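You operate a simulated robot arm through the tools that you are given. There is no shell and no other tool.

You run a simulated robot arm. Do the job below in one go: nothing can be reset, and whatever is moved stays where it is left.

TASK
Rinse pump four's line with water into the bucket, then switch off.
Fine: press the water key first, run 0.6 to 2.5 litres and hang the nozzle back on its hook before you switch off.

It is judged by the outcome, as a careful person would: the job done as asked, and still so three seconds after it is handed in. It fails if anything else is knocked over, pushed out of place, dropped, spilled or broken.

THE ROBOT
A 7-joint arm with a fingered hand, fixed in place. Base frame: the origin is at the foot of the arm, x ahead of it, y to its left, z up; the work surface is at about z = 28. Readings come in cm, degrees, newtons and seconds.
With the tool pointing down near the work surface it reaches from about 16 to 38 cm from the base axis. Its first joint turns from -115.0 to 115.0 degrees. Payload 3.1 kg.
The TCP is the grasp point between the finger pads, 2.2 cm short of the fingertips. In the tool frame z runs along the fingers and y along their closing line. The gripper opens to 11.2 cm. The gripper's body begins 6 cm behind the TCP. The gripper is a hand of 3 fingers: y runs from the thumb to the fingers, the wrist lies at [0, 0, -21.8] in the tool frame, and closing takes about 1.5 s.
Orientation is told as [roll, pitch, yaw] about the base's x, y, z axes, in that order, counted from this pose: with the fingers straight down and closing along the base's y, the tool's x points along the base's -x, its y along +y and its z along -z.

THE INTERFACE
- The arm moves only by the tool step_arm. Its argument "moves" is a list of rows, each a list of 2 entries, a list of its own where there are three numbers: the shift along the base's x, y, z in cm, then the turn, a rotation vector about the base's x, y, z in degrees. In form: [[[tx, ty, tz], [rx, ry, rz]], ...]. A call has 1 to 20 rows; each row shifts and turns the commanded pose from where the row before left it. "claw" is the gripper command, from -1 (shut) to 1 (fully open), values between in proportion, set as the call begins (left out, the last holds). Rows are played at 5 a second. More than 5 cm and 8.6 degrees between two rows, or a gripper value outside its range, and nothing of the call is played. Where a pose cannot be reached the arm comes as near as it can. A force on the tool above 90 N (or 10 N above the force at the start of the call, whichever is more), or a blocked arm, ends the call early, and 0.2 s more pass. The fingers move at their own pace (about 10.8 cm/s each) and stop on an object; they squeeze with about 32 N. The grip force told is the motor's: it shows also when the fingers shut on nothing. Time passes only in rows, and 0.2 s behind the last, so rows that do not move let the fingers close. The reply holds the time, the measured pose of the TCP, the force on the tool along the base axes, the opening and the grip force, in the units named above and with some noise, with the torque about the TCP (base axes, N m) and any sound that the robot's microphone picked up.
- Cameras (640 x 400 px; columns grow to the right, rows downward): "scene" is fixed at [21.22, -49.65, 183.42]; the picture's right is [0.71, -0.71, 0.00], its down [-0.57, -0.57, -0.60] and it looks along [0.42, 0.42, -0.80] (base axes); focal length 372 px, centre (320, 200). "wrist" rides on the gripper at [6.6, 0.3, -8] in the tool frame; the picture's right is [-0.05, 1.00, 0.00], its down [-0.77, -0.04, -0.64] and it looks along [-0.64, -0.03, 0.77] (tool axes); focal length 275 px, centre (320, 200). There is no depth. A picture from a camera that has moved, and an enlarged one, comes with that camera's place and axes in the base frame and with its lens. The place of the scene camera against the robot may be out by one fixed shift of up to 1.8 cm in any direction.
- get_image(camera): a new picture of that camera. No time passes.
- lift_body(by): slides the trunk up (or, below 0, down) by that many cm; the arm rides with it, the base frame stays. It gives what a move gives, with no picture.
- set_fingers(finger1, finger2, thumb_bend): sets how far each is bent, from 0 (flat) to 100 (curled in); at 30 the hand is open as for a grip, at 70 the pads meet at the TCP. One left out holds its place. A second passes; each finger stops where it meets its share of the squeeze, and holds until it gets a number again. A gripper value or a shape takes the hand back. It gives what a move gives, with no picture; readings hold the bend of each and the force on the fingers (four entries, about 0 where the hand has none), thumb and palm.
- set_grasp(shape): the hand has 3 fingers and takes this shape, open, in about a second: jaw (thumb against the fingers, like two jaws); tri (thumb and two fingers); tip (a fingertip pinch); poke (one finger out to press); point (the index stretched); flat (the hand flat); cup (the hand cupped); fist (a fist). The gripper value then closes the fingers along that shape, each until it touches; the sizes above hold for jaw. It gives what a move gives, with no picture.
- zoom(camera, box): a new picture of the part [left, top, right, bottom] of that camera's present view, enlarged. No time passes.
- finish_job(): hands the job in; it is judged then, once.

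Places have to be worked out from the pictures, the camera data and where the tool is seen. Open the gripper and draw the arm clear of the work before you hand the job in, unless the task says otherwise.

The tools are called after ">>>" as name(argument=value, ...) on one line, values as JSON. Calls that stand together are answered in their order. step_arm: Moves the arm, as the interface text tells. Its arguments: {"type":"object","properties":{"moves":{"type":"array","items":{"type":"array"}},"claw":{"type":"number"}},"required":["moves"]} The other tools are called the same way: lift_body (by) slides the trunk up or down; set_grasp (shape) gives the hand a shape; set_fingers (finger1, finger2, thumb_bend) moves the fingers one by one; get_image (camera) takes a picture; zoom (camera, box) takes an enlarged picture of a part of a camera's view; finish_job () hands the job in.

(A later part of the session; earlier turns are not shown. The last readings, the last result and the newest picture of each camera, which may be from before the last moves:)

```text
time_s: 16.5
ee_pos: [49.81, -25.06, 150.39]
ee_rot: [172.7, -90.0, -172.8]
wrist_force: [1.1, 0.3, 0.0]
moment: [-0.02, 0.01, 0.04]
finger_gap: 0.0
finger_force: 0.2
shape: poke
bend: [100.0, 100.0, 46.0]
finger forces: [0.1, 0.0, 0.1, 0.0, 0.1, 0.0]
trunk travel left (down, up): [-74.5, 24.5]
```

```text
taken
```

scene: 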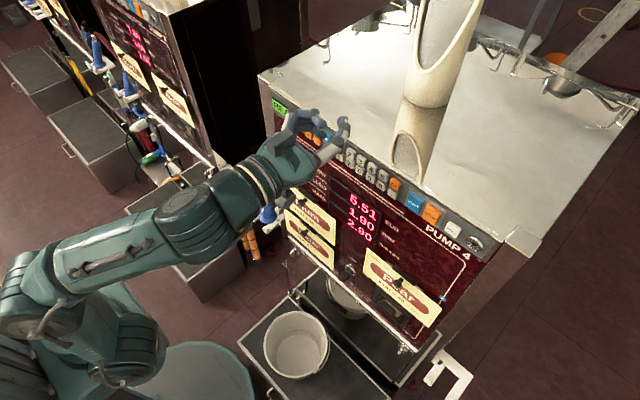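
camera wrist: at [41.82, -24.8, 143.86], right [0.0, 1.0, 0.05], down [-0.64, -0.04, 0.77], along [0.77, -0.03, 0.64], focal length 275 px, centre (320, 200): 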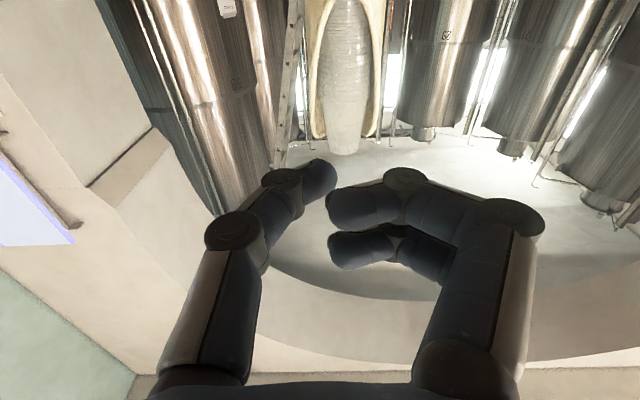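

The hand is horizontal and reached easily. I lower the trunk 14.6 cm and shift left so the thumb tip faces the ■ key, staying about 7 cm off the panel.

>>> lift_body(by=-14.6)

>>> step_arm(moves=[[[0, 4.1, 0], [0, 0, 0]], [[0, 4.1, 0], [0, 0, 0]], [[0, 4.1, 0], [0, 0, 0]], [[2, 0, 0], [0, 0, 0]], [[0, 0, 0], [0, 0, 0]]])

>>> get_image(camera="wrist")

>>> zoom(camera="scene", box=[240, 60, 400, 160])

```text
time_s: 18.2
ee_pos: [49.81, -25.03, 135.7]
ee_rot: [82.1, -90.1, -82.1]
wrist_force: [0.4, 0.2, -0.5]
moment: [0.02, 0.0, -0.01]
finger_gap: 0.01
finger_force: 0.0
shape: poke
bend: [100.0, 100.0, 46.0]
finger forces: [0.1, 0.0, 0.0, 0.0, 0.0, 0.0]
trunk travel left (down, up): [-59.9, 39.1]
```

```text
time_s: 19.4
ee_pos: [51.74, -12.66, 135.87]
ee_rot: [169.9, -90.0, -169.9]
wrist_force: [0.6, 1.0, 0.0]
moment: [0.0, -0.03, 0.01]
finger_gap: 0.0
finger_force: 0.0
shape: poke
bend: [100.0, 100.0, 46.0]
finger forces: [0.0, 0.1, 0.0, 0.0, 0.0, 0.0]
trunk travel left (down, up): [-59.9, 39.1]
```

```text
taken
camera wrist: at [43.75, -12.43, 129.28], right [0.0, 1.0, 0.05], down [-0.64, -0.04, 0.77], along [0.77, -0.03, 0.64], focal length 275 px, centre (320, 200)
```

wrist: 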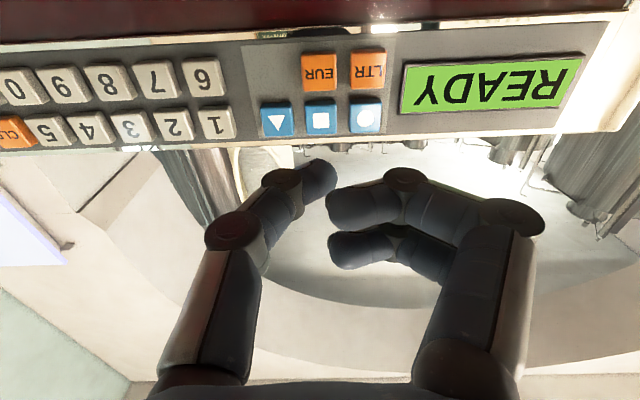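

```text
4.00 times, centred on (320, 110) of scene
camera zoom: at [21.22, -49.65, 183.42], right [0.71, -0.71, 0.0], down [-0.57, -0.57, -0.6], along [0.42, 0.42, -0.8], focal length 1488 px, centre (320, 560)
```

zoom: 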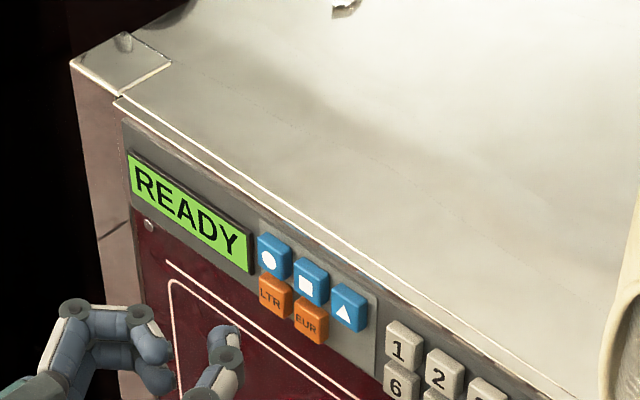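

The ■ key sits at about (59.5, -12.7, 136.0). I zoom on the thumb tip to find its place in the tool frame before pressing.

>>> zoom(camera="wrist", box=[260, 90, 388, 210])

>>> zoom(camera="scene", box=[256, 110, 352, 170])

```text
3.33 times, centred on (324, 150) of wrist
camera zoom: at [43.75, -12.43, 129.28], right [0.0, 1.0, 0.05], down [-0.64, -0.04, 0.77], along [0.77, -0.03, 0.64], focal length 918 px, centre (307, 367)
```

zoom: 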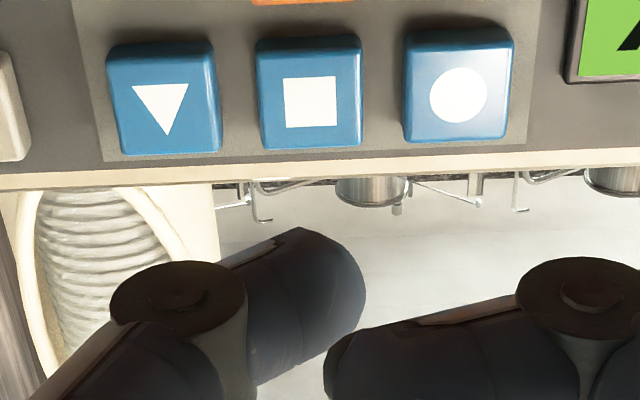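

```text
6.67 times, centred on (304, 140) of scene
camera zoom: at [21.22, -49.65, 183.42], right [0.71, -0.71, 0.0], down [-0.57, -0.57, -0.6], along [0.42, 0.42, -0.8], focal length 2479 px, centre (427, 600)
```

zoom: 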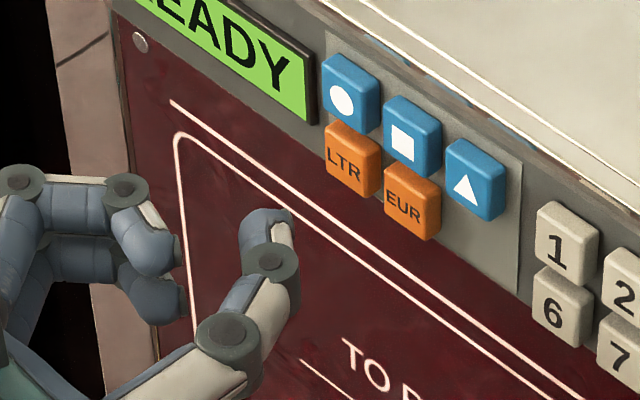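

Thumb tip works out at about TCP + (2.4, 0.2, 0), consistent in both cameras. I approach the ■ key to about 1 cm and check alignment again.

>>> step_arm(moves=[[[2, -0.2, 0.1], [0, 0, 0]], [[2, 0, 0], [0, 0, 0]], [[0, 0, 0], [0, 0, 0]]])

>>> get_image(camera="wrist")

>>> zoom(camera="scene", box=[256, 90, 352, 150])

>>> zoom(camera="wrist", box=[260, 90, 388, 210])

```text
time_s: 20.2
ee_pos: [55.97, -12.91, 135.94]
ee_rot: [156.3, -89.9, -156.4]
wrist_force: [-0.6, -1.1, 0.3]
moment: [-0.01, 0.01, 0.02]
finger_gap: 0.0
finger_force: 0.1
shape: poke
bend: [100.0, 100.0, 46.0]
finger forces: [0.0, 0.0, 0.0, 0.0, 0.0, 0.0]
trunk travel left (down, up): [-59.9, 39.1]
```

```text
taken
camera wrist: at [47.81, -12.72, 129.41], right [0.0, 1.0, 0.05], down [-0.64, -0.04, 0.77], along [0.77, -0.03, 0.64], focal length 275 px, centre (320, 200)
```

wrist: 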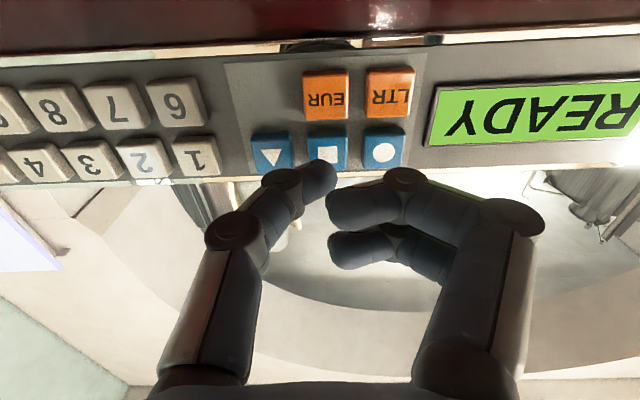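

```text
6.67 times, centred on (304, 120) of scene
camera zoom: at [21.22, -49.65, 183.42], right [0.71, -0.71, 0.0], down [-0.57, -0.57, -0.6], along [0.42, 0.42, -0.8], focal length 2479 px, centre (427, 733)
```

zoom: 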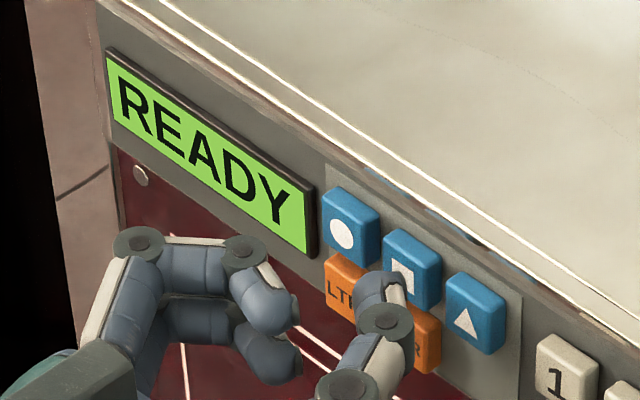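

```text
3.33 times, centred on (324, 150) of wrist
camera zoom: at [47.81, -12.72, 129.41], right [0.0, 1.0, 0.05], down [-0.64, -0.04, 0.77], along [0.77, -0.03, 0.64], focal length 918 px, centre (307, 367)
```

zoom: 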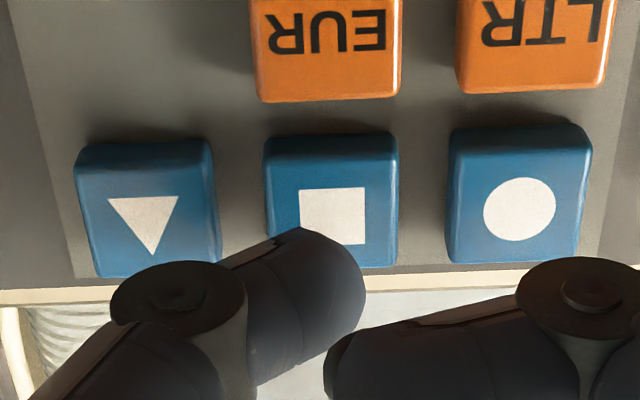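

The tip is lined up with ■, roughly 0.7–1 cm away. I push forward in small steps and watch the force.

>>> step_arm(moves=[[[0.3, 0, 0.05], [0, 0, 0]], [[0.3, 0, 0.05], [0, 0, 0]], [[0.2, 0, 0], [0, 0, 0]], [[0, 0, 0], [0, 0, 0]]])

>>> zoom(camera="wrist", box=[260, 90, 388, 210])

>>> zoom(camera="scene", box=[256, 90, 352, 150])

```text
time_s: 21.2
ee_pos: [56.48, -12.99, 136.06]
ee_rot: [154.7, -90.0, -154.7]
wrist_force: [-1.7, 0.1, 0.4]
moment: [0.01, 0.02, -0.04]
finger_gap: 0.03
finger_force: 0.0
shape: poke
bend: [100.0, 100.0, 46.0]
finger forces: [0.0, 0.0, 0.0, 0.0, 1.6, 0.0]
trunk travel left (down, up): [-59.9, 39.1]
heard: click
```

```text
3.33 times, centred on (324, 150) of wrist
camera zoom: at [48.56, -12.7, 129.46], right [0.0, 1.0, 0.05], down [-0.64, -0.04, 0.77], along [0.77, -0.03, 0.64], focal length 918 px, centre (307, 367)
```

zoom: 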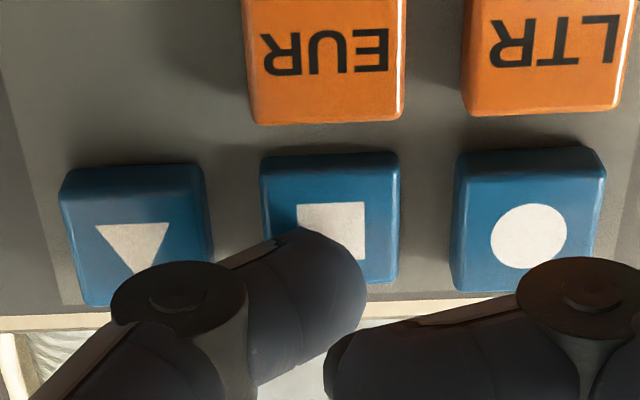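

```text
6.67 times, centred on (304, 120) of scene
camera zoom: at [21.22, -49.65, 183.42], right [0.71, -0.71, 0.0], down [-0.57, -0.57, -0.6], along [0.42, 0.42, -0.8], focal length 2479 px, centre (427, 733)
```

zoom: 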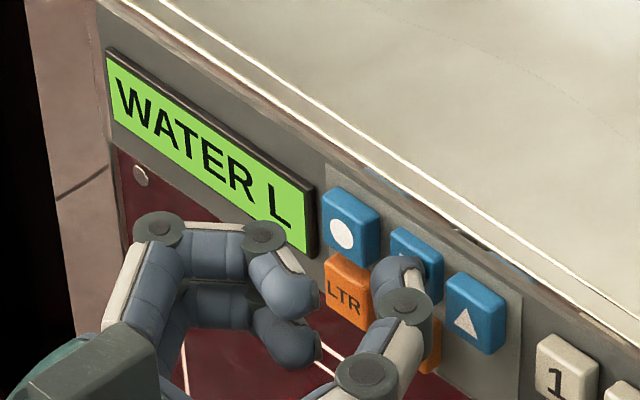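

Click heard and the display now says "WATER L": water chosen, amount in litres. I back off and move across to the "1" key at y≈-19.0.

>>> step_arm(moves=[[[-2, 0, 0], [0, 0, 0]], [[-1, 0, -0.05], [0, 0, 0]], [[0, -3.15, 0], [0, 0, 0]], [[0, -3.15, 0], [0, 0, 0]], [[2.2, 0, 0], [0, 0, 0]], [[0, 0, 0], [0, 0, 0]]])

>>> zoom(camera="wrist", box=[260, 90, 388, 210])

>>> zoom(camera="scene", box=[266, 90, 426, 190])

```text
time_s: 22.6
ee_pos: [55.83, -19.29, 135.94]
ee_rot: [166.0, -89.8, -166.0]
wrist_force: [-0.9, 0.1, -0.7]
moment: [-0.03, 0.01, -0.02]
finger_gap: 0.0
finger_force: 0.1
shape: poke
bend: [100.0, 100.0, 46.0]
finger forces: [0.0, 0.1, 0.1, 0.1, 0.0, 0.1]
trunk travel left (down, up): [-59.9, 39.1]
```

```text
3.33 times, centred on (324, 150) of wrist
camera zoom: at [47.76, -19.06, 129.43], right [0.0, 1.0, 0.05], down [-0.64, -0.04, 0.77], along [0.77, -0.03, 0.64], focal length 918 px, centre (307, 367)
```

zoom: 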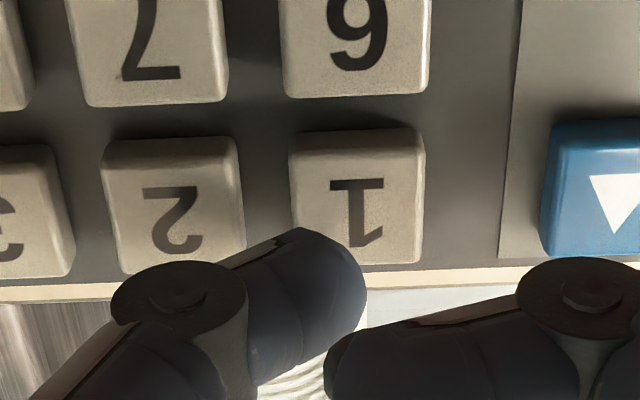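

```text
4.00 times, centred on (346, 140) of scene
camera zoom: at [21.22, -49.65, 183.42], right [0.71, -0.71, 0.0], down [-0.57, -0.57, -0.6], along [0.42, 0.42, -0.8], focal length 1488 px, centre (216, 440)
```

zoom: 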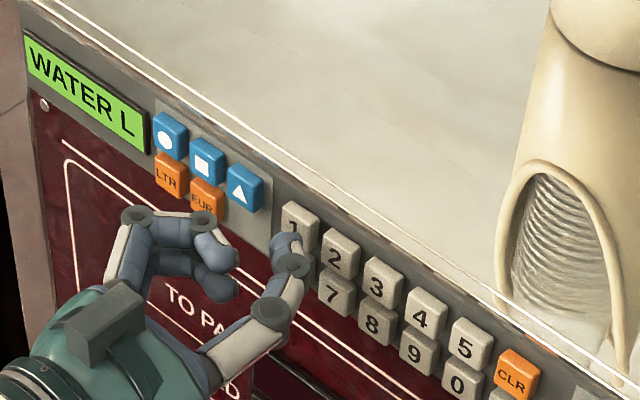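

"1" is about 0.35 cm further left than the tip; I correct that and press with the same travel as before.

>>> step_arm(moves=[[[0, 0.35, 0.05], [0, 0, 0]], [[0.3, 0, 0.05], [0, 0, 0]], [[0.3, 0, 0], [0, 0, 0]], [[0.25, 0, 0], [0, 0, 0]], [[0, 0, 0], [0, 0, 0]]])

>>> zoom(camera="scene", box=[256, 80, 416, 260])

>>> zoom(camera="wrist", box=[260, 90, 388, 210])

```text
time_s: 23.8
ee_pos: [56.64, -18.91, 136.05]
ee_rot: [160.2, -90.0, -160.4]
wrist_force: [-1.5, -0.4, -0.7]
moment: [-0.02, 0.02, -0.01]
finger_gap: 0.03
finger_force: 0.1
shape: poke
bend: [100.0, 100.0, 46.0]
finger forces: [0.0, 0.0, 0.0, 0.1, 1.9, 0.0]
trunk travel left (down, up): [-59.9, 39.1]
heard: click
```

```text
2.22 times, centred on (336, 170) of scene
camera zoom: at [21.22, -49.65, 183.42], right [0.71, -0.71, 0.0], down [-0.57, -0.57, -0.6], along [0.42, 0.42, -0.8], focal length 826 px, centre (284, 267)
```

zoom: 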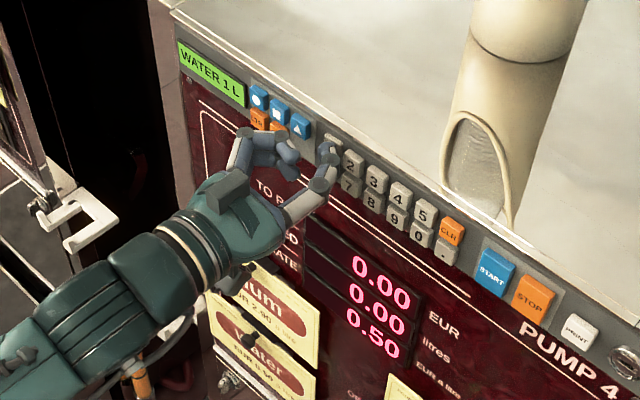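

```text
3.33 times, centred on (324, 150) of wrist
camera zoom: at [48.63, -18.65, 129.57], right [0.0, 1.0, 0.05], down [-0.64, -0.04, 0.77], along [0.77, -0.03, 0.64], focal length 918 px, centre (307, 367)
```

zoom: 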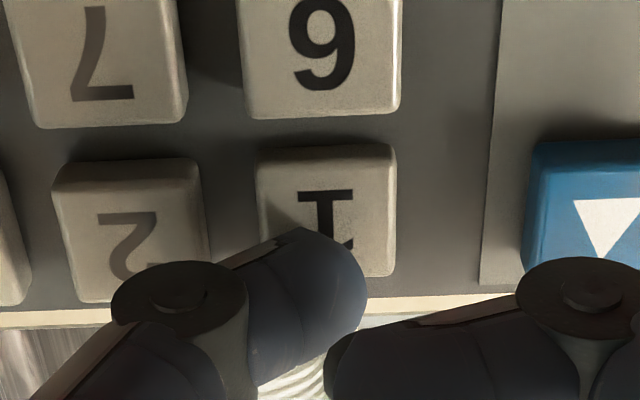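

Display reads "WATER 1 L" with 0.00 / 0.00 / 0.50, so the amount is set; START waits until the nozzle is in the bucket. I back well away from the panel and form the jaw again.

>>> step_arm(moves=[[[-2, 0, 0], [0, 0, 0]], [[-4, 0, 0], [0, 0, 0]], [[-4, 0, 0], [0, 0, 0]], [[-4, 0, 0], [0, 0, 0]], [[0, 0, 0], [0, 0, 0]]])

>>> set_grasp(shape="jaw")

>>> lift_body(by=-36)

>>> get_image(camera="wrist")

>>> get_image(camera="scene")

```text
time_s: 25.0
ee_pos: [42.88, -18.88, 135.93]
ee_rot: [18.9, -89.9, -18.9]
wrist_force: [0.5, 0.5, 0.6]
moment: [-0.02, 0.04, 0.01]
finger_gap: 0.0
finger_force: 0.1
shape: poke
bend: [100.0, 100.0, 46.0]
finger forces: [0.0, 0.1, 0.0, 0.0, 0.0, 0.0]
trunk travel left (down, up): [-59.9, 39.1]
```

```text
time_s: 25.9
ee_pos: [42.69, -18.96, 136.01]
ee_rot: [87.5, -90.0, -87.6]
wrist_force: [-0.2, 0.1, 0.1]
moment: [-0.01, 0.0, 0.0]
finger_gap: 11.19
finger_force: 0.0
shape: jaw
bend: [30.0, 30.0, 30.0]
finger forces: [0.0, 0.1, 0.0, 0.0, 0.0, 0.0]
trunk travel left (down, up): [-59.9, 39.1]
```

```text
time_s: 29.4
ee_pos: [42.63, -18.91, 100.04]
ee_rot: [81.4, -90.1, -81.4]
wrist_force: [-0.5, 0.1, 0.9]
moment: [0.0, 0.01, 0.01]
finger_gap: 11.17
finger_force: 0.2
shape: jaw
bend: [30.0, 30.0, 30.0]
finger forces: [0.1, 0.1, 0.2, 0.1, 0.0, 0.0]
trunk travel left (down, up): [-23.9, 75.1]
```

```text
taken
camera wrist: at [34.66, -18.6, 93.52], right [0.0, 1.0, 0.05], down [-0.64, -0.04, 0.77], along [0.77, -0.03, 0.64], focal length 275 px, centre (320, 200)
```

wrist: 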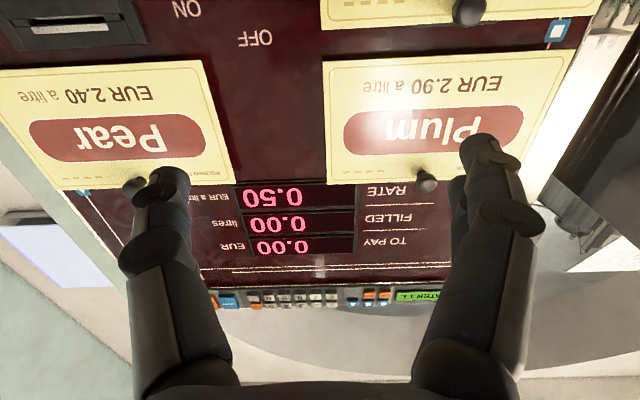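

```text
taken
```

scene: 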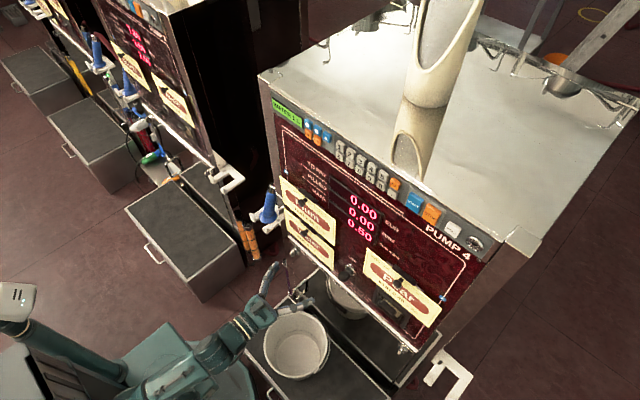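

The hand is level with the panel, 15 cm back. I lower 10 cm more and move left to face the nozzle, keeping back from it to look from below.

>>> lift_body(by=-10)

>>> step_arm(moves=[[[0, 4.8, 0], [0, 0, 0]], [[0, 4.8, 0], [0, 0, 0]], [[0, 4.8, 0], [0, 0, 0]], [[0, 4.8, 0], [0, 0, 0]], [[0, 4.8, 0], [0, 0, 0]], [[0, 4.8, 0], [0, 0, 0]], [[0, 0, 0], [0, 0, 0]]])

>>> get_image(camera="wrist")

>>> get_image(camera="scene")

```text
time_s: 30.8
ee_pos: [42.72, -18.8, 89.96]
ee_rot: [91.1, -89.9, -91.1]
wrist_force: [0.0, -0.6, 0.1]
moment: [-0.02, 0.02, 0.01]
finger_gap: 11.17
finger_force: 0.2
shape: jaw
bend: [30.0, 30.0, 30.0]
finger forces: [0.0, 0.0, 0.0, 0.1, 0.0, 0.0]
trunk travel left (down, up): [-13.9, 85.1]
```

```text
time_s: 32.4
ee_pos: [42.65, 10.1, 90.09]
ee_rot: [136.2, -90.0, -136.1]
wrist_force: [-0.8, -0.1, -0.3]
moment: [0.0, 0.0, 0.02]
finger_gap: 11.22
finger_force: 0.0
shape: jaw
bend: [30.0, 30.0, 30.0]
finger forces: [0.0, 0.0, 0.1, 0.1, 0.1, 0.0]
trunk travel left (down, up): [-13.9, 85.1]
```

```text
taken
camera wrist: at [34.63, 10.34, 83.55], right [0.0, 1.0, 0.05], down [-0.64, -0.04, 0.77], along [0.77, -0.03, 0.64], focal length 275 px, centre (320, 200)
```

wrist: 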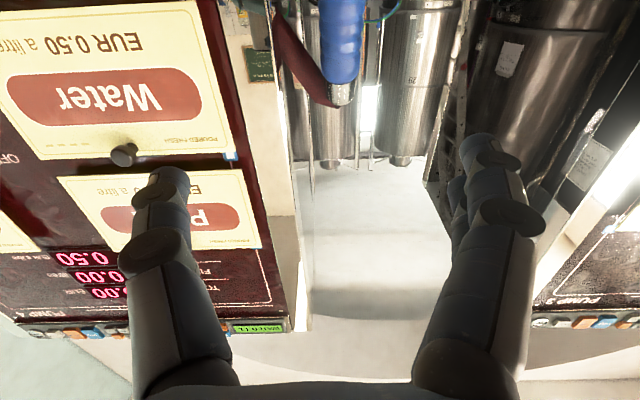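

```text
taken
```

scene: 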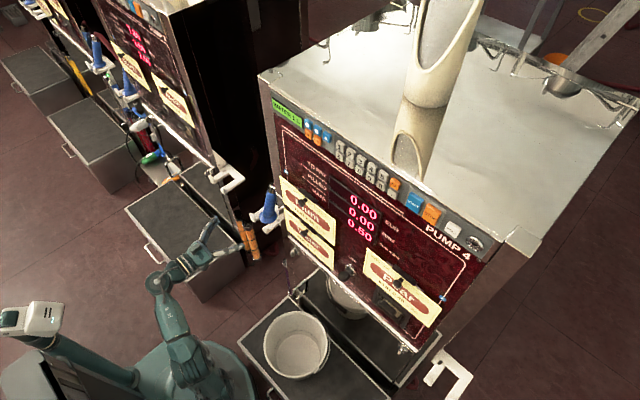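

The nozzle's collar and dark red hose are in view. My earlier estimates of it disagree, so I lower the hand 12 cm and take two pictures with a sideways shift to triangulate it with the wrist camera alone.

>>> lift_body(by=-12)

>>> get_image(camera="wrist")

>>> step_arm(moves=[[[0, -4, 0], [0, 0, 0]], [[0, -4, 0], [0, 0, 0]], [[0, 0, 0], [0, 0, 0]]])

>>> get_image(camera="wrist")

```text
time_s: 33.9
ee_pos: [42.62, 9.94, 78.04]
ee_rot: [71.3, -90.0, -71.3]
wrist_force: [-0.8, -1.2, -0.2]
moment: [0.01, -0.02, 0.0]
finger_gap: 11.17
finger_force: 0.1
shape: jaw
bend: [30.0, 30.0, 30.0]
finger forces: [0.1, 0.1, 0.0, 0.0, 0.1, 0.0]
trunk travel left (down, up): [-1.9, 97.1]
```

```text
taken
camera wrist: at [34.65, 10.29, 71.55], right [0.0, 1.0, 0.05], down [-0.64, -0.04, 0.77], along [0.77, -0.03, 0.64], focal length 275 px, centre (320, 200)
```

wrist: 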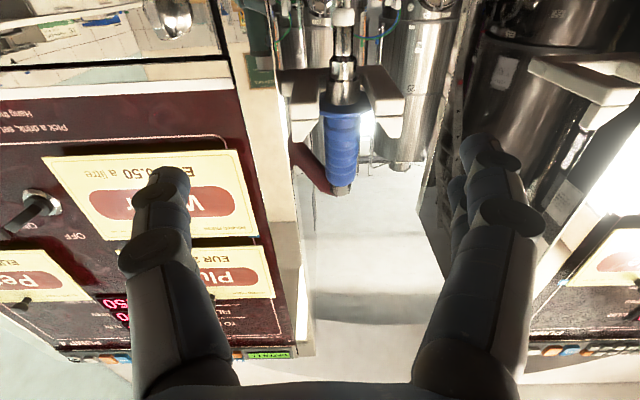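

```text
time_s: 34.6
ee_pos: [42.72, 1.94, 78.04]
ee_rot: [28.7, -90.0, -28.7]
wrist_force: [-0.4, -0.5, 0.5]
moment: [0.01, 0.0, 0.01]
finger_gap: 11.2
finger_force: 0.1
shape: jaw
bend: [30.0, 30.0, 30.0]
finger forces: [0.0, 0.0, 0.1, 0.0, 0.0, 0.0]
trunk travel left (down, up): [-1.9, 97.1]
```

```text
taken
camera wrist: at [34.64, 2.22, 71.54], right [0.0, 1.0, 0.05], down [-0.64, -0.04, 0.77], along [0.77, -0.03, 0.64], focal length 275 px, centre (320, 200)
```

wrist: 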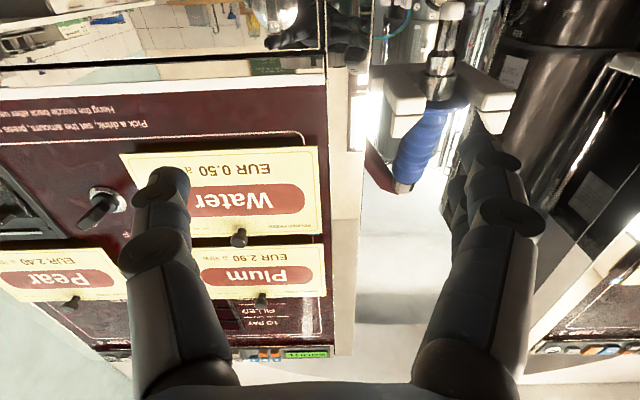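

Both views show the whole nozzle with a long metal spout below the flange. I zoom into this view for details, then go back and zoom from the other position.

>>> zoom(camera="wrist", box=[350, 0, 530, 200])

>>> step_arm(moves=[[[0, 4, 0], [0, 0, 0]], [[0, 4, 0], [0, 0, 0]], [[0, 0, 0], [0, 0, 0]]])

>>> zoom(camera="wrist", box=[260, 0, 440, 200])

```text
2.00 times, centred on (440, 100) of wrist
camera zoom: at [34.64, 2.22, 71.54], right [0.0, 1.0, 0.05], down [-0.64, -0.04, 0.77], along [0.77, -0.03, 0.64], focal length 551 px, centre (80, 400)
```

zoom: 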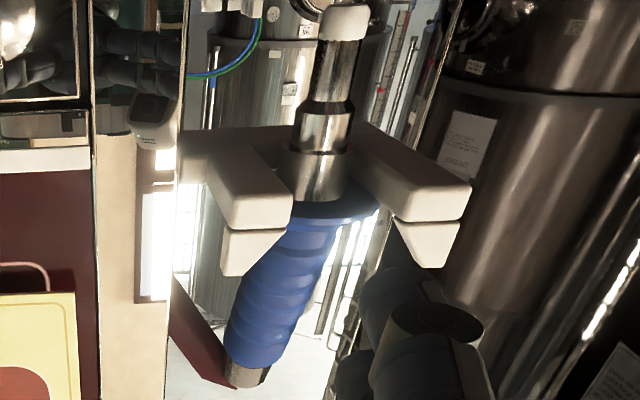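

```text
time_s: 35.5
ee_pos: [42.79, 10.03, 78.05]
ee_rot: [95.3, -90.0, -95.4]
wrist_force: [0.3, 0.5, 0.5]
moment: [0.01, -0.03, -0.01]
finger_gap: 11.2
finger_force: 0.1
shape: jaw
bend: [30.0, 30.0, 30.0]
finger forces: [0.0, 0.0, 0.0, 0.1, 0.0, 0.0]
trunk travel left (down, up): [-1.9, 97.1]
```

```text
2.00 times, centred on (350, 100) of wrist
camera zoom: at [34.64, 10.32, 71.49], right [0.0, 1.0, 0.05], down [-0.64, -0.04, 0.77], along [0.77, -0.03, 0.64], focal length 551 px, centre (260, 400)
```

zoom: 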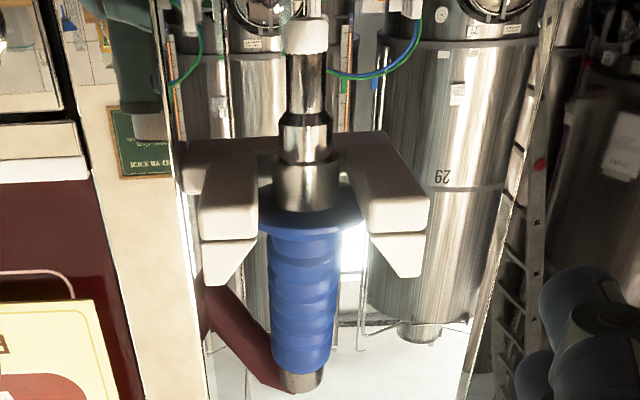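

Triangulated: collar end (63.0, 12.0, 93.5), mid-handle (60.5, 12.0, 86.2), spout tip (59.2, 12.0, 74.2), fork front at x≈55.5 with prongs at y≈7.5–16.4 and upturned tips to z≈82.7; the hose leaves the collar towards the pump side. I raise the trunk and pitch the hand to point 30° downward for the grasp, with a 6.5 cm opening.

>>> lift_body(by=13)

>>> step_arm(moves=[[[1, 0.5, -0.5], [0, 7.5, 0]], [[1, 0.5, -0.5], [0, 7.5, 0]], [[1, 0.5, -0.5], [0, 7.5, 0]], [[1, 0.5, -0.5], [0, 7.5, 0]], [[0, 0, 0], [0, 0, 0]]], claw=0.16)

>>> get_image(camera="wrist")

>>> zoom(camera="scene", box=[200, 160, 340, 260])

```text
time_s: 37.0
ee_pos: [42.81, 10.05, 90.96]
ee_rot: [63.7, -89.9, -63.7]
wrist_force: [-0.6, -0.1, 0.0]
moment: [0.01, -0.04, 0.02]
finger_gap: 11.2
finger_force: 0.0
shape: jaw
bend: [30.0, 30.0, 30.0]
finger forces: [0.0, 0.0, 0.1, 0.0, 0.0, 0.1]
trunk travel left (down, up): [-14.9, 84.1]
```

```text
time_s: 38.2
ee_pos: [46.62, 12.08, 88.99]
ee_rot: [-0.1, -60.0, 0.0]
wrist_force: [0.3, -0.4, -0.5]
moment: [0.0, -0.02, -0.02]
finger_gap: 6.54
finger_force: 0.0
shape: jaw
bend: [71.0, 71.0, 70.0]
finger forces: [0.1, 0.1, 0.1, 0.1, 0.0, 0.0]
trunk travel left (down, up): [-14.9, 84.1]
```

```text
taken
camera wrist: at [36.39, 12.34, 87.39], right [0.02, 1.0, 0.04], down [-0.16, -0.04, 0.99], along [0.99, -0.03, 0.16], focal length 275 px, centre (320, 200)
```

wrist: 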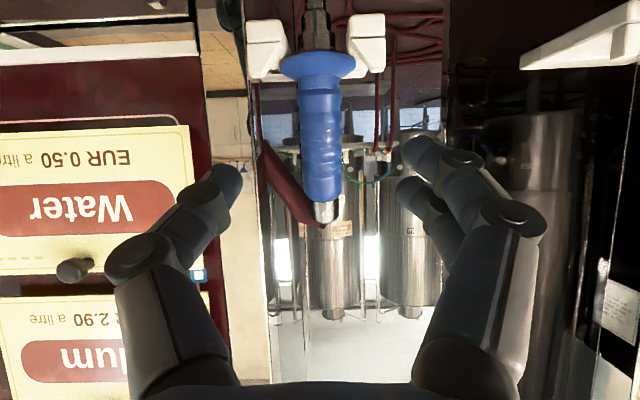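

```text
4.00 times, centred on (270, 210) of scene
camera zoom: at [21.22, -49.65, 183.42], right [0.71, -0.71, 0.0], down [-0.57, -0.57, -0.6], along [0.42, 0.42, -0.8], focal length 1488 px, centre (520, 160)
```

zoom: 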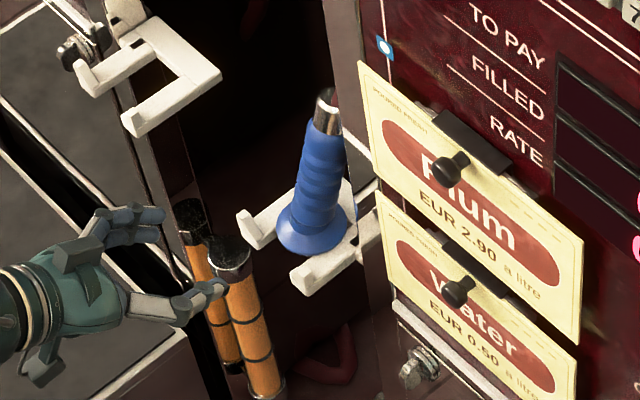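

The handle is centred between thumb and fingers at y≈12, mid-handle about (60.6, 12, 86.5). I move forward in steps to bring the TCP to about (60, 12, 87).

>>> step_arm(moves=[[[3, 0, -0.8], [0, 0, 0]], [[3, 0, -0.8], [0, 0, 0]], [[2, 0, -0.3], [0, 0, 0]], [[2, 0, 0], [0, 0, 0]], [[0, 0, 0], [0, 0, 0]]])

>>> get_image(camera="wrist")

>>> zoom(camera="scene", box=[200, 160, 340, 260])

```text
time_s: 39.4
ee_pos: [56.7, 12.09, 87.12]
ee_rot: [0.0, -60.0, 0.0]
wrist_force: [-0.2, -0.8, 0.8]
moment: [-0.04, -0.01, -0.02]
finger_gap: 6.53
finger_force: 0.0
shape: jaw
bend: [71.0, 71.0, 70.0]
finger forces: [0.0, 0.0, 0.1, 0.0, 0.0, 0.0]
trunk travel left (down, up): [-14.9, 84.1]
```

```text
taken
camera wrist: at [46.46, 12.29, 85.47], right [0.02, 1.0, 0.04], down [-0.17, -0.04, 0.99], along [0.99, -0.03, 0.16], focal length 275 px, centre (320, 200)
```

wrist: 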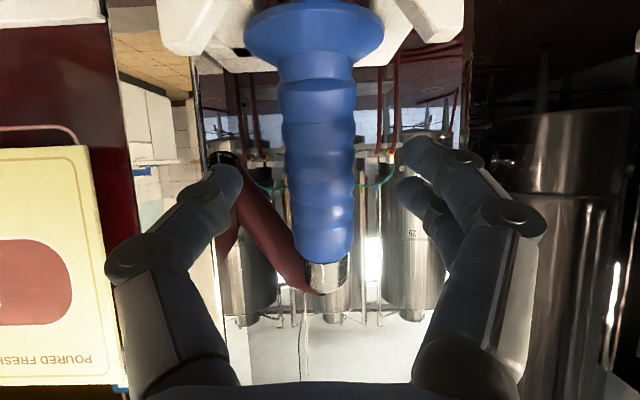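

```text
4.00 times, centred on (270, 210) of scene
camera zoom: at [21.22, -49.65, 183.42], right [0.71, -0.71, 0.0], down [-0.57, -0.57, -0.6], along [0.42, 0.42, -0.8], focal length 1488 px, centre (520, 160)
```

zoom: 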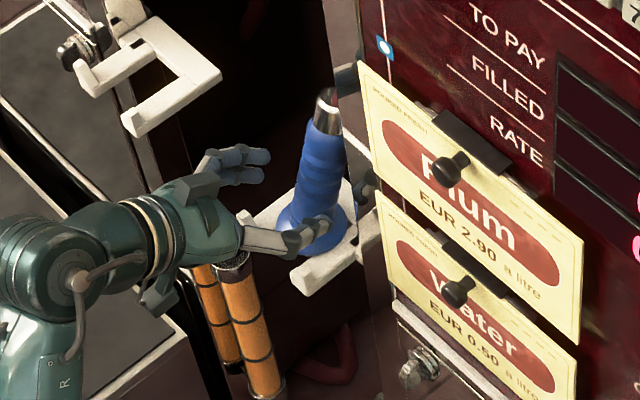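

Alignment is good: the handle is centred, and the hose lies beyond the thumb's reach. I narrow the opening to about 5.2 cm and go in the last 3.3 cm.

>>> step_arm(moves=[[[0, 0, 0], [0, 0, 0]], [[0, 0, 0], [0, 0, 0]], [[1.2, 0, 0], [0, 0, 0]], [[1.2, 0, 0], [0, 0, 0]], [[0.9, 0, 0], [0, 0, 0]], [[0, 0, 0], [0, 0, 0]]], claw=-0.07)

>>> get_image(camera="wrist")

>>> zoom(camera="scene", box=[200, 160, 340, 260])

```text
time_s: 40.8
ee_pos: [59.78, 12.07, 86.78]
ee_rot: [-0.1, -60.0, 0.0]
wrist_force: [0.9, -0.1, -0.2]
moment: [0.0, 0.03, 0.01]
finger_gap: 5.28
finger_force: 0.0
shape: jaw
bend: [73.0, 73.0, 70.0]
finger forces: [0.1, 0.0, 0.0, 0.0, 0.0, 0.0]
trunk travel left (down, up): [-14.9, 84.1]
```

```text
taken
camera wrist: at [49.62, 12.28, 85.25], right [0.02, 1.0, 0.04], down [-0.17, -0.04, 0.99], along [0.99, -0.03, 0.16], focal length 275 px, centre (320, 200)
```

wrist: 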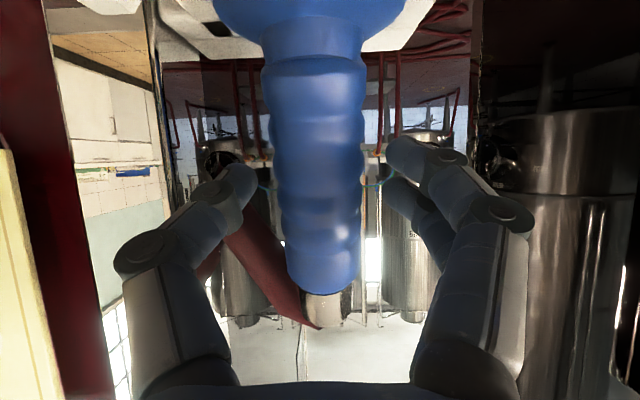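

```text
4.00 times, centred on (270, 210) of scene
camera zoom: at [21.22, -49.65, 183.42], right [0.71, -0.71, 0.0], down [-0.57, -0.57, -0.6], along [0.42, 0.42, -0.8], focal length 1488 px, centre (520, 160)
```

zoom: 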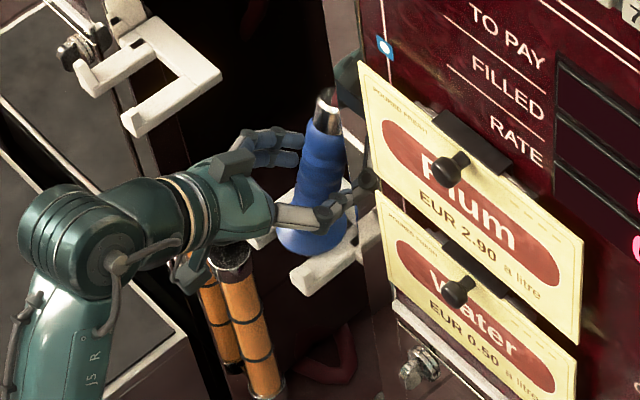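

The handle is now at the TCP depth with fingers on both sides. I close the grip.

>>> step_arm(moves=[[[0, 0, 0], [0, 0, 0]], [[0, 0, 0], [0, 0, 0]], [[0, 0, 0], [0, 0, 0]], [[0, 0, 0], [0, 0, 0]], [[0, 0, 0], [0, 0, 0]], [[0, 0, 0], [0, 0, 0]], [[0, 0, 0], [0, 0, 0]], [[0, 0, 0], [0, 0, 0]]], claw=-1)

>>> get_image(camera="wrist")

```text
time_s: 42.6
ee_pos: [59.81, 12.04, 86.93]
ee_rot: [0.0, -59.9, -0.1]
wrist_force: [-0.4, 0.4, -0.1]
moment: [-0.04, 0.06, -0.03]
finger_gap: 2.98
finger_force: 32.3
shape: jaw
bend: [74.0, 73.0, 70.0]
finger forces: [14.6, 14.7, 0.1, 0.1, 28.2, 0.0]
trunk travel left (down, up): [-14.9, 84.1]
```

```text
taken
camera wrist: at [49.61, 12.29, 85.25], right [0.02, 1.0, 0.04], down [-0.17, -0.04, 0.99], along [0.99, -0.03, 0.16], focal length 275 px, centre (320, 200)
```

wrist: 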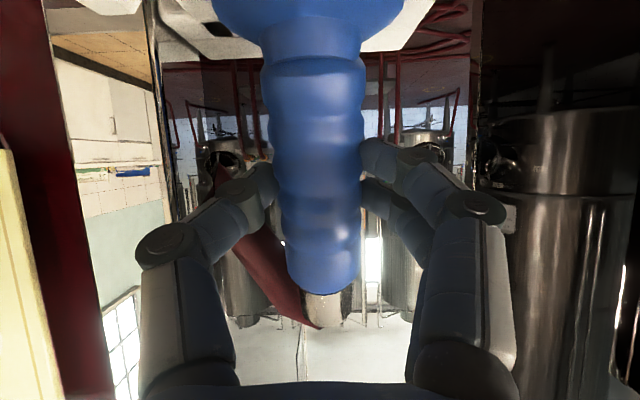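

Firm grip (3.0 cm gap, 32 N); the hung pose to remember is TCP (59.8, 12.0, 86.9) at pitch -60. I lift 3.5 cm to clear the upturned prong tips.

>>> step_arm(moves=[[[0, 0, 1], [0, 0, 0]], [[0, 0, 1], [0, 0, 0]], [[0, 0, 1.5], [0, 0, 0]], [[0, 0, 0], [0, 0, 0]]])

>>> get_image(camera="wrist")

>>> zoom(camera="scene", box=[200, 160, 340, 260])

```text
time_s: 43.6
ee_pos: [58.93, 11.95, 87.4]
ee_rot: [0.0, -60.0, 0.0]
wrist_force: [-0.2, -0.7, -3.2]
moment: [0.03, 0.04, 0.01]
finger_gap: 2.97
finger_force: 31.9
shape: jaw
bend: [74.0, 73.0, 70.0]
finger forces: [13.8, 14.2, 0.1, 0.0, 28.1, 0.1]
out of reach, approached as far as the arm can: row 1, 2, 3
trunk travel left (down, up): [-14.9, 84.1]
```

```text
taken
camera wrist: at [48.6, 12.17, 85.77], right [0.02, 1.0, 0.04], down [-0.16, -0.04, 0.99], along [0.99, -0.03, 0.16], focal length 275 px, centre (320, 200)
```

wrist: 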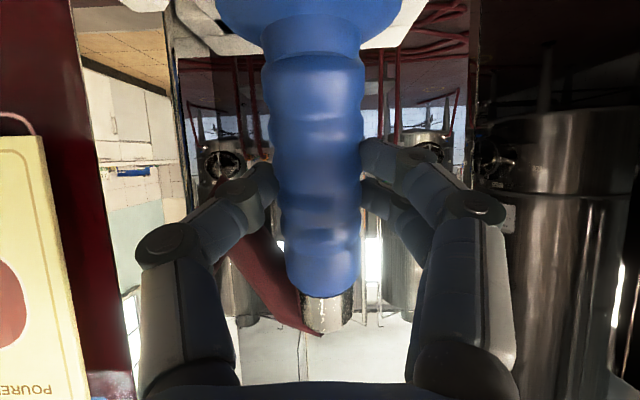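

```text
4.00 times, centred on (270, 210) of scene
camera zoom: at [21.22, -49.65, 183.42], right [0.71, -0.71, 0.0], down [-0.57, -0.57, -0.6], along [0.42, 0.42, -0.8], focal length 1488 px, centre (520, 160)
```

zoom: 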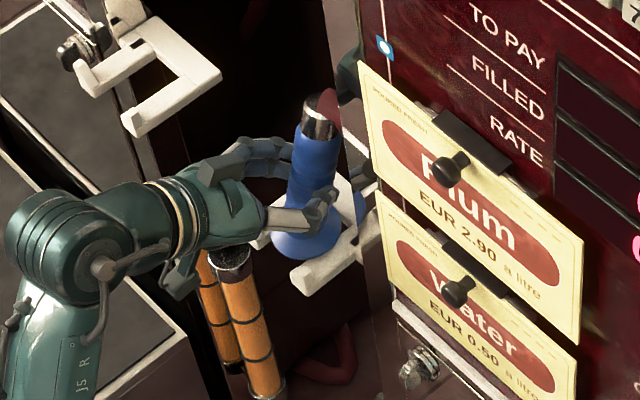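

The arm alone is at its reach limit there and only slid back 0.9 cm. I use the trunk to lift straight up instead.

>>> lift_body(by=3.5)

>>> get_image(camera="wrist")

>>> zoom(camera="scene", box=[200, 160, 340, 260])

```text
time_s: 44.4
ee_pos: [58.88, 11.88, 90.89]
ee_rot: [-0.1, -60.0, 0.0]
wrist_force: [-0.6, 0.0, -2.2]
moment: [0.0, 0.01, -0.03]
finger_gap: 2.96
finger_force: 32.4
shape: jaw
bend: [74.0, 73.0, 70.0]
finger forces: [13.8, 14.3, 0.0, 0.1, 28.0, 0.0]
trunk travel left (down, up): [-18.4, 80.6]
```

```text
taken
camera wrist: at [48.62, 12.18, 89.27], right [0.02, 1.0, 0.04], down [-0.16, -0.04, 0.99], along [0.99, -0.03, 0.16], focal length 275 px, centre (320, 200)
```

wrist: 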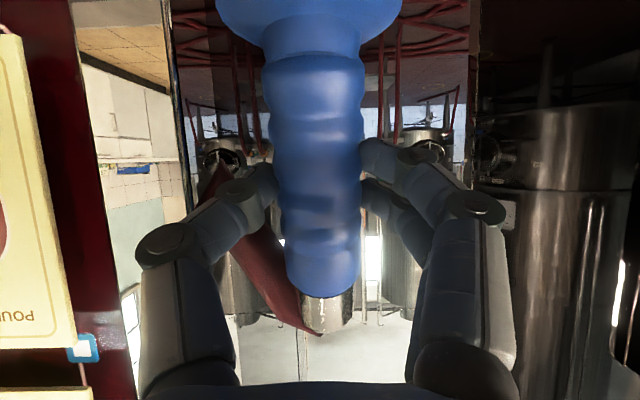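

```text
4.00 times, centred on (270, 210) of scene
camera zoom: at [21.22, -49.65, 183.42], right [0.71, -0.71, 0.0], down [-0.57, -0.57, -0.6], along [0.42, 0.42, -0.8], focal length 1488 px, centre (520, 160)
```

zoom: 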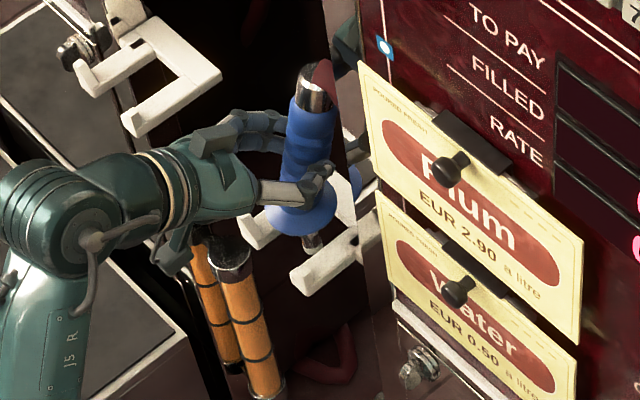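

Nozzle lifted about 4 cm, flange clear above the fork, weight about 2–3 N. I draw it straight back out of the fork.

>>> step_arm(moves=[[[-2, 0, 0], [0, 0, 0]], [[-2, 0, 0], [0, 0, 0]], [[-2, 0, 0], [0, 0, 0]], [[-3, 0, 0], [0, 0, 0]], [[-3, 0, 0], [0, 0, 0]], [[-3, 0, 0], [0, 0, 0]], [[0, 0, 0], [0, 0, 0]]])

>>> get_image(camera="wrist")

>>> get_image(camera="scene")

```text
time_s: 46.0
ee_pos: [43.84, 12.0, 90.9]
ee_rot: [0.0, -60.0, 0.0]
wrist_force: [0.6, -0.6, -2.8]
moment: [0.0, 0.02, 0.01]
finger_gap: 2.98
finger_force: 32.0
shape: jaw
bend: [74.0, 73.0, 70.0]
finger forces: [13.7, 14.1, 0.0, 0.0, 28.0, 0.0]
trunk travel left (down, up): [-18.4, 80.6]
```

```text
taken
camera wrist: at [33.61, 12.22, 89.29], right [0.02, 1.0, 0.04], down [-0.16, -0.04, 0.99], along [0.99, -0.03, 0.16], focal length 275 px, centre (320, 200)
```

wrist: 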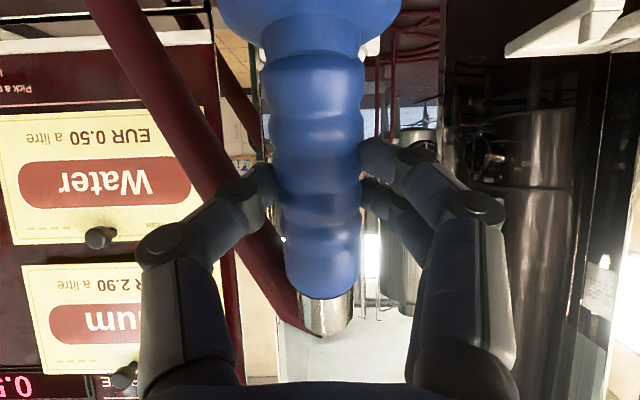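

```text
taken
```

scene: 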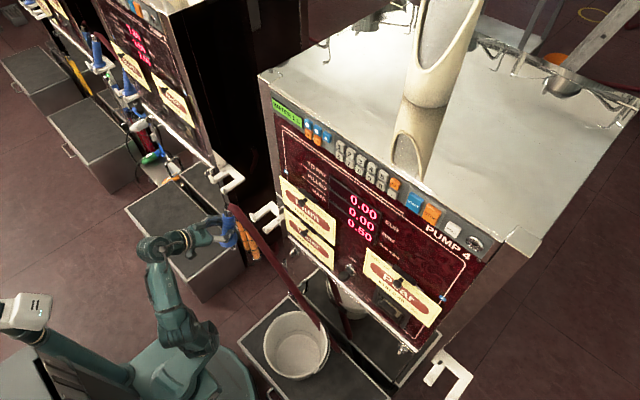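

The nozzle is free of the fork and the display still shows the preset. The hose now swings in front of the pump near the bucket; I zoom to see how it lies.

>>> zoom(camera="scene", box=[200, 180, 440, 380])

>>> zoom(camera="scene", box=[260, 90, 400, 260])

```text
2.00 times, centred on (320, 280) of scene
camera zoom: at [21.22, -49.65, 183.42], right [0.71, -0.71, 0.0], down [-0.57, -0.57, -0.6], along [0.42, 0.42, -0.8], focal length 744 px, centre (320, 40)
```

zoom: 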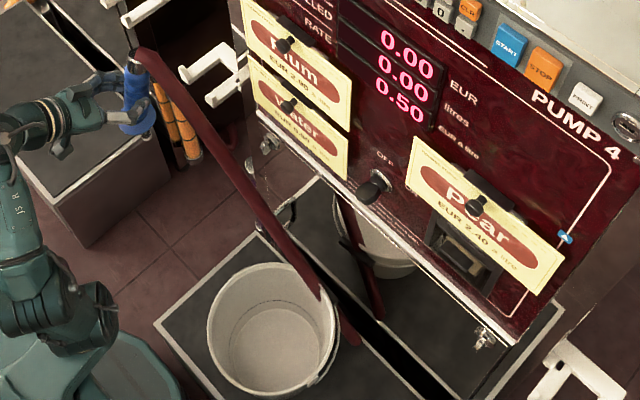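

```text
2.35 times, centred on (330, 175) of scene
camera zoom: at [21.22, -49.65, 183.42], right [0.71, -0.71, 0.0], down [-0.57, -0.57, -0.6], along [0.42, 0.42, -0.8], focal length 875 px, centre (296, 259)
```

zoom: 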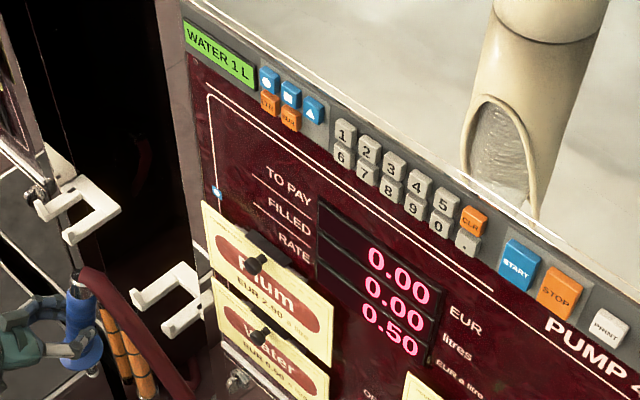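

The bucket's rim centre works out at (43.6, -16.9, 42.7), radius 12, floor z≈29. My plan is to stand the nozzle in it leaning on the far (pump-side) rim, spout tip on the floor, hand at pitch -45. First I carry it across, high above the bucket, and pitch the hand.

>>> step_arm(moves=[[[0, -4.81, 0], [0, 0, 0]], [[0, -4.81, 0], [0, 0, 0]], [[0, -4.81, 0], [0, 0, 0]], [[0, -4.81, 0], [0, 0, 0]], [[0, -4.81, 0], [0, 0, 0]], [[0, -4.81, 0], [0, 0, 0]], [[1, 0, 0], [0, 7.5, 0]], [[1, 0, 0], [0, 7.5, 0]], [[0, 0, 0], [0, 0, 0]]])

>>> get_image(camera="wrist")

>>> get_image(camera="scene")

```text
time_s: 48.0
ee_pos: [45.28, -16.85, 89.16]
ee_rot: [0.0, -44.9, 0.0]
wrist_force: [0.3, 0.1, -2.7]
moment: [0.0, 0.0, -0.01]
finger_gap: 2.9
finger_force: 31.6
shape: jaw
bend: [74.0, 74.0, 70.0]
finger forces: [13.3, 14.4, 0.0, 0.0, 27.8, 0.0]
out of reach, approached as far as the arm can: row 8
trunk travel left (down, up): [-18.4, 80.6]
```

```text
taken
camera wrist: at [34.93, -16.63, 90.3], right [0.03, 1.0, 0.03], down [0.1, -0.04, 0.99], along [0.99, -0.03, -0.1], focal length 275 px, centre (320, 200)
```

wrist: 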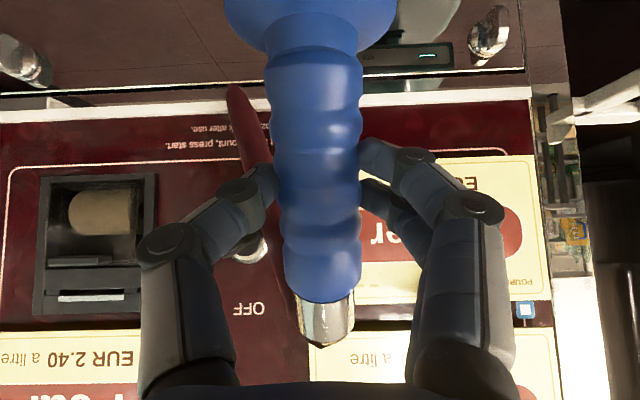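

```text
taken
```

scene: 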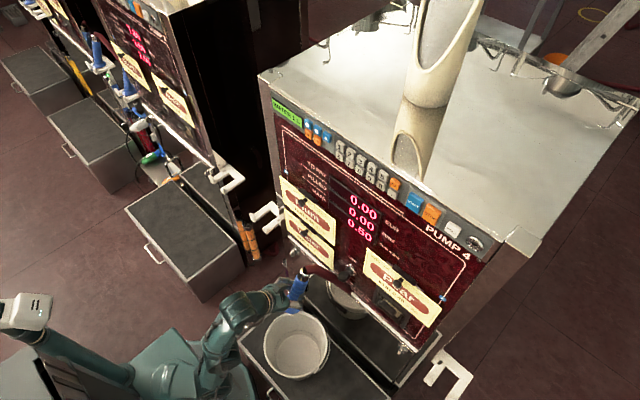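

Still holding well; the arm hit a reach limit high up, which lowering will ease. I check how the hose lies before going down.

>>> zoom(camera="scene", box=[230, 230, 430, 390])

```text
2.50 times, centred on (330, 310) of scene
camera zoom: at [21.22, -49.65, 183.42], right [0.71, -0.71, 0.0], down [-0.57, -0.57, -0.6], along [0.42, 0.42, -0.8], focal length 930 px, centre (295, -75)
```

zoom: 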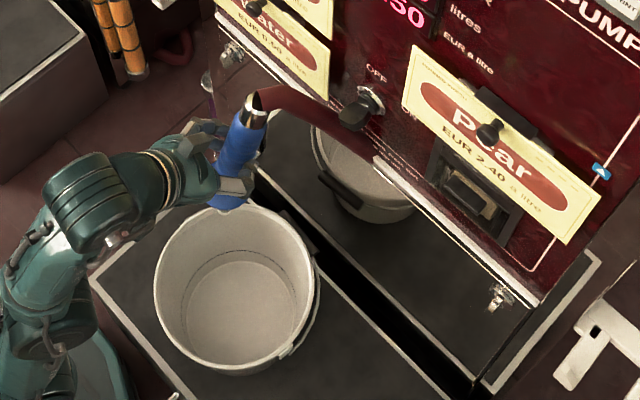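

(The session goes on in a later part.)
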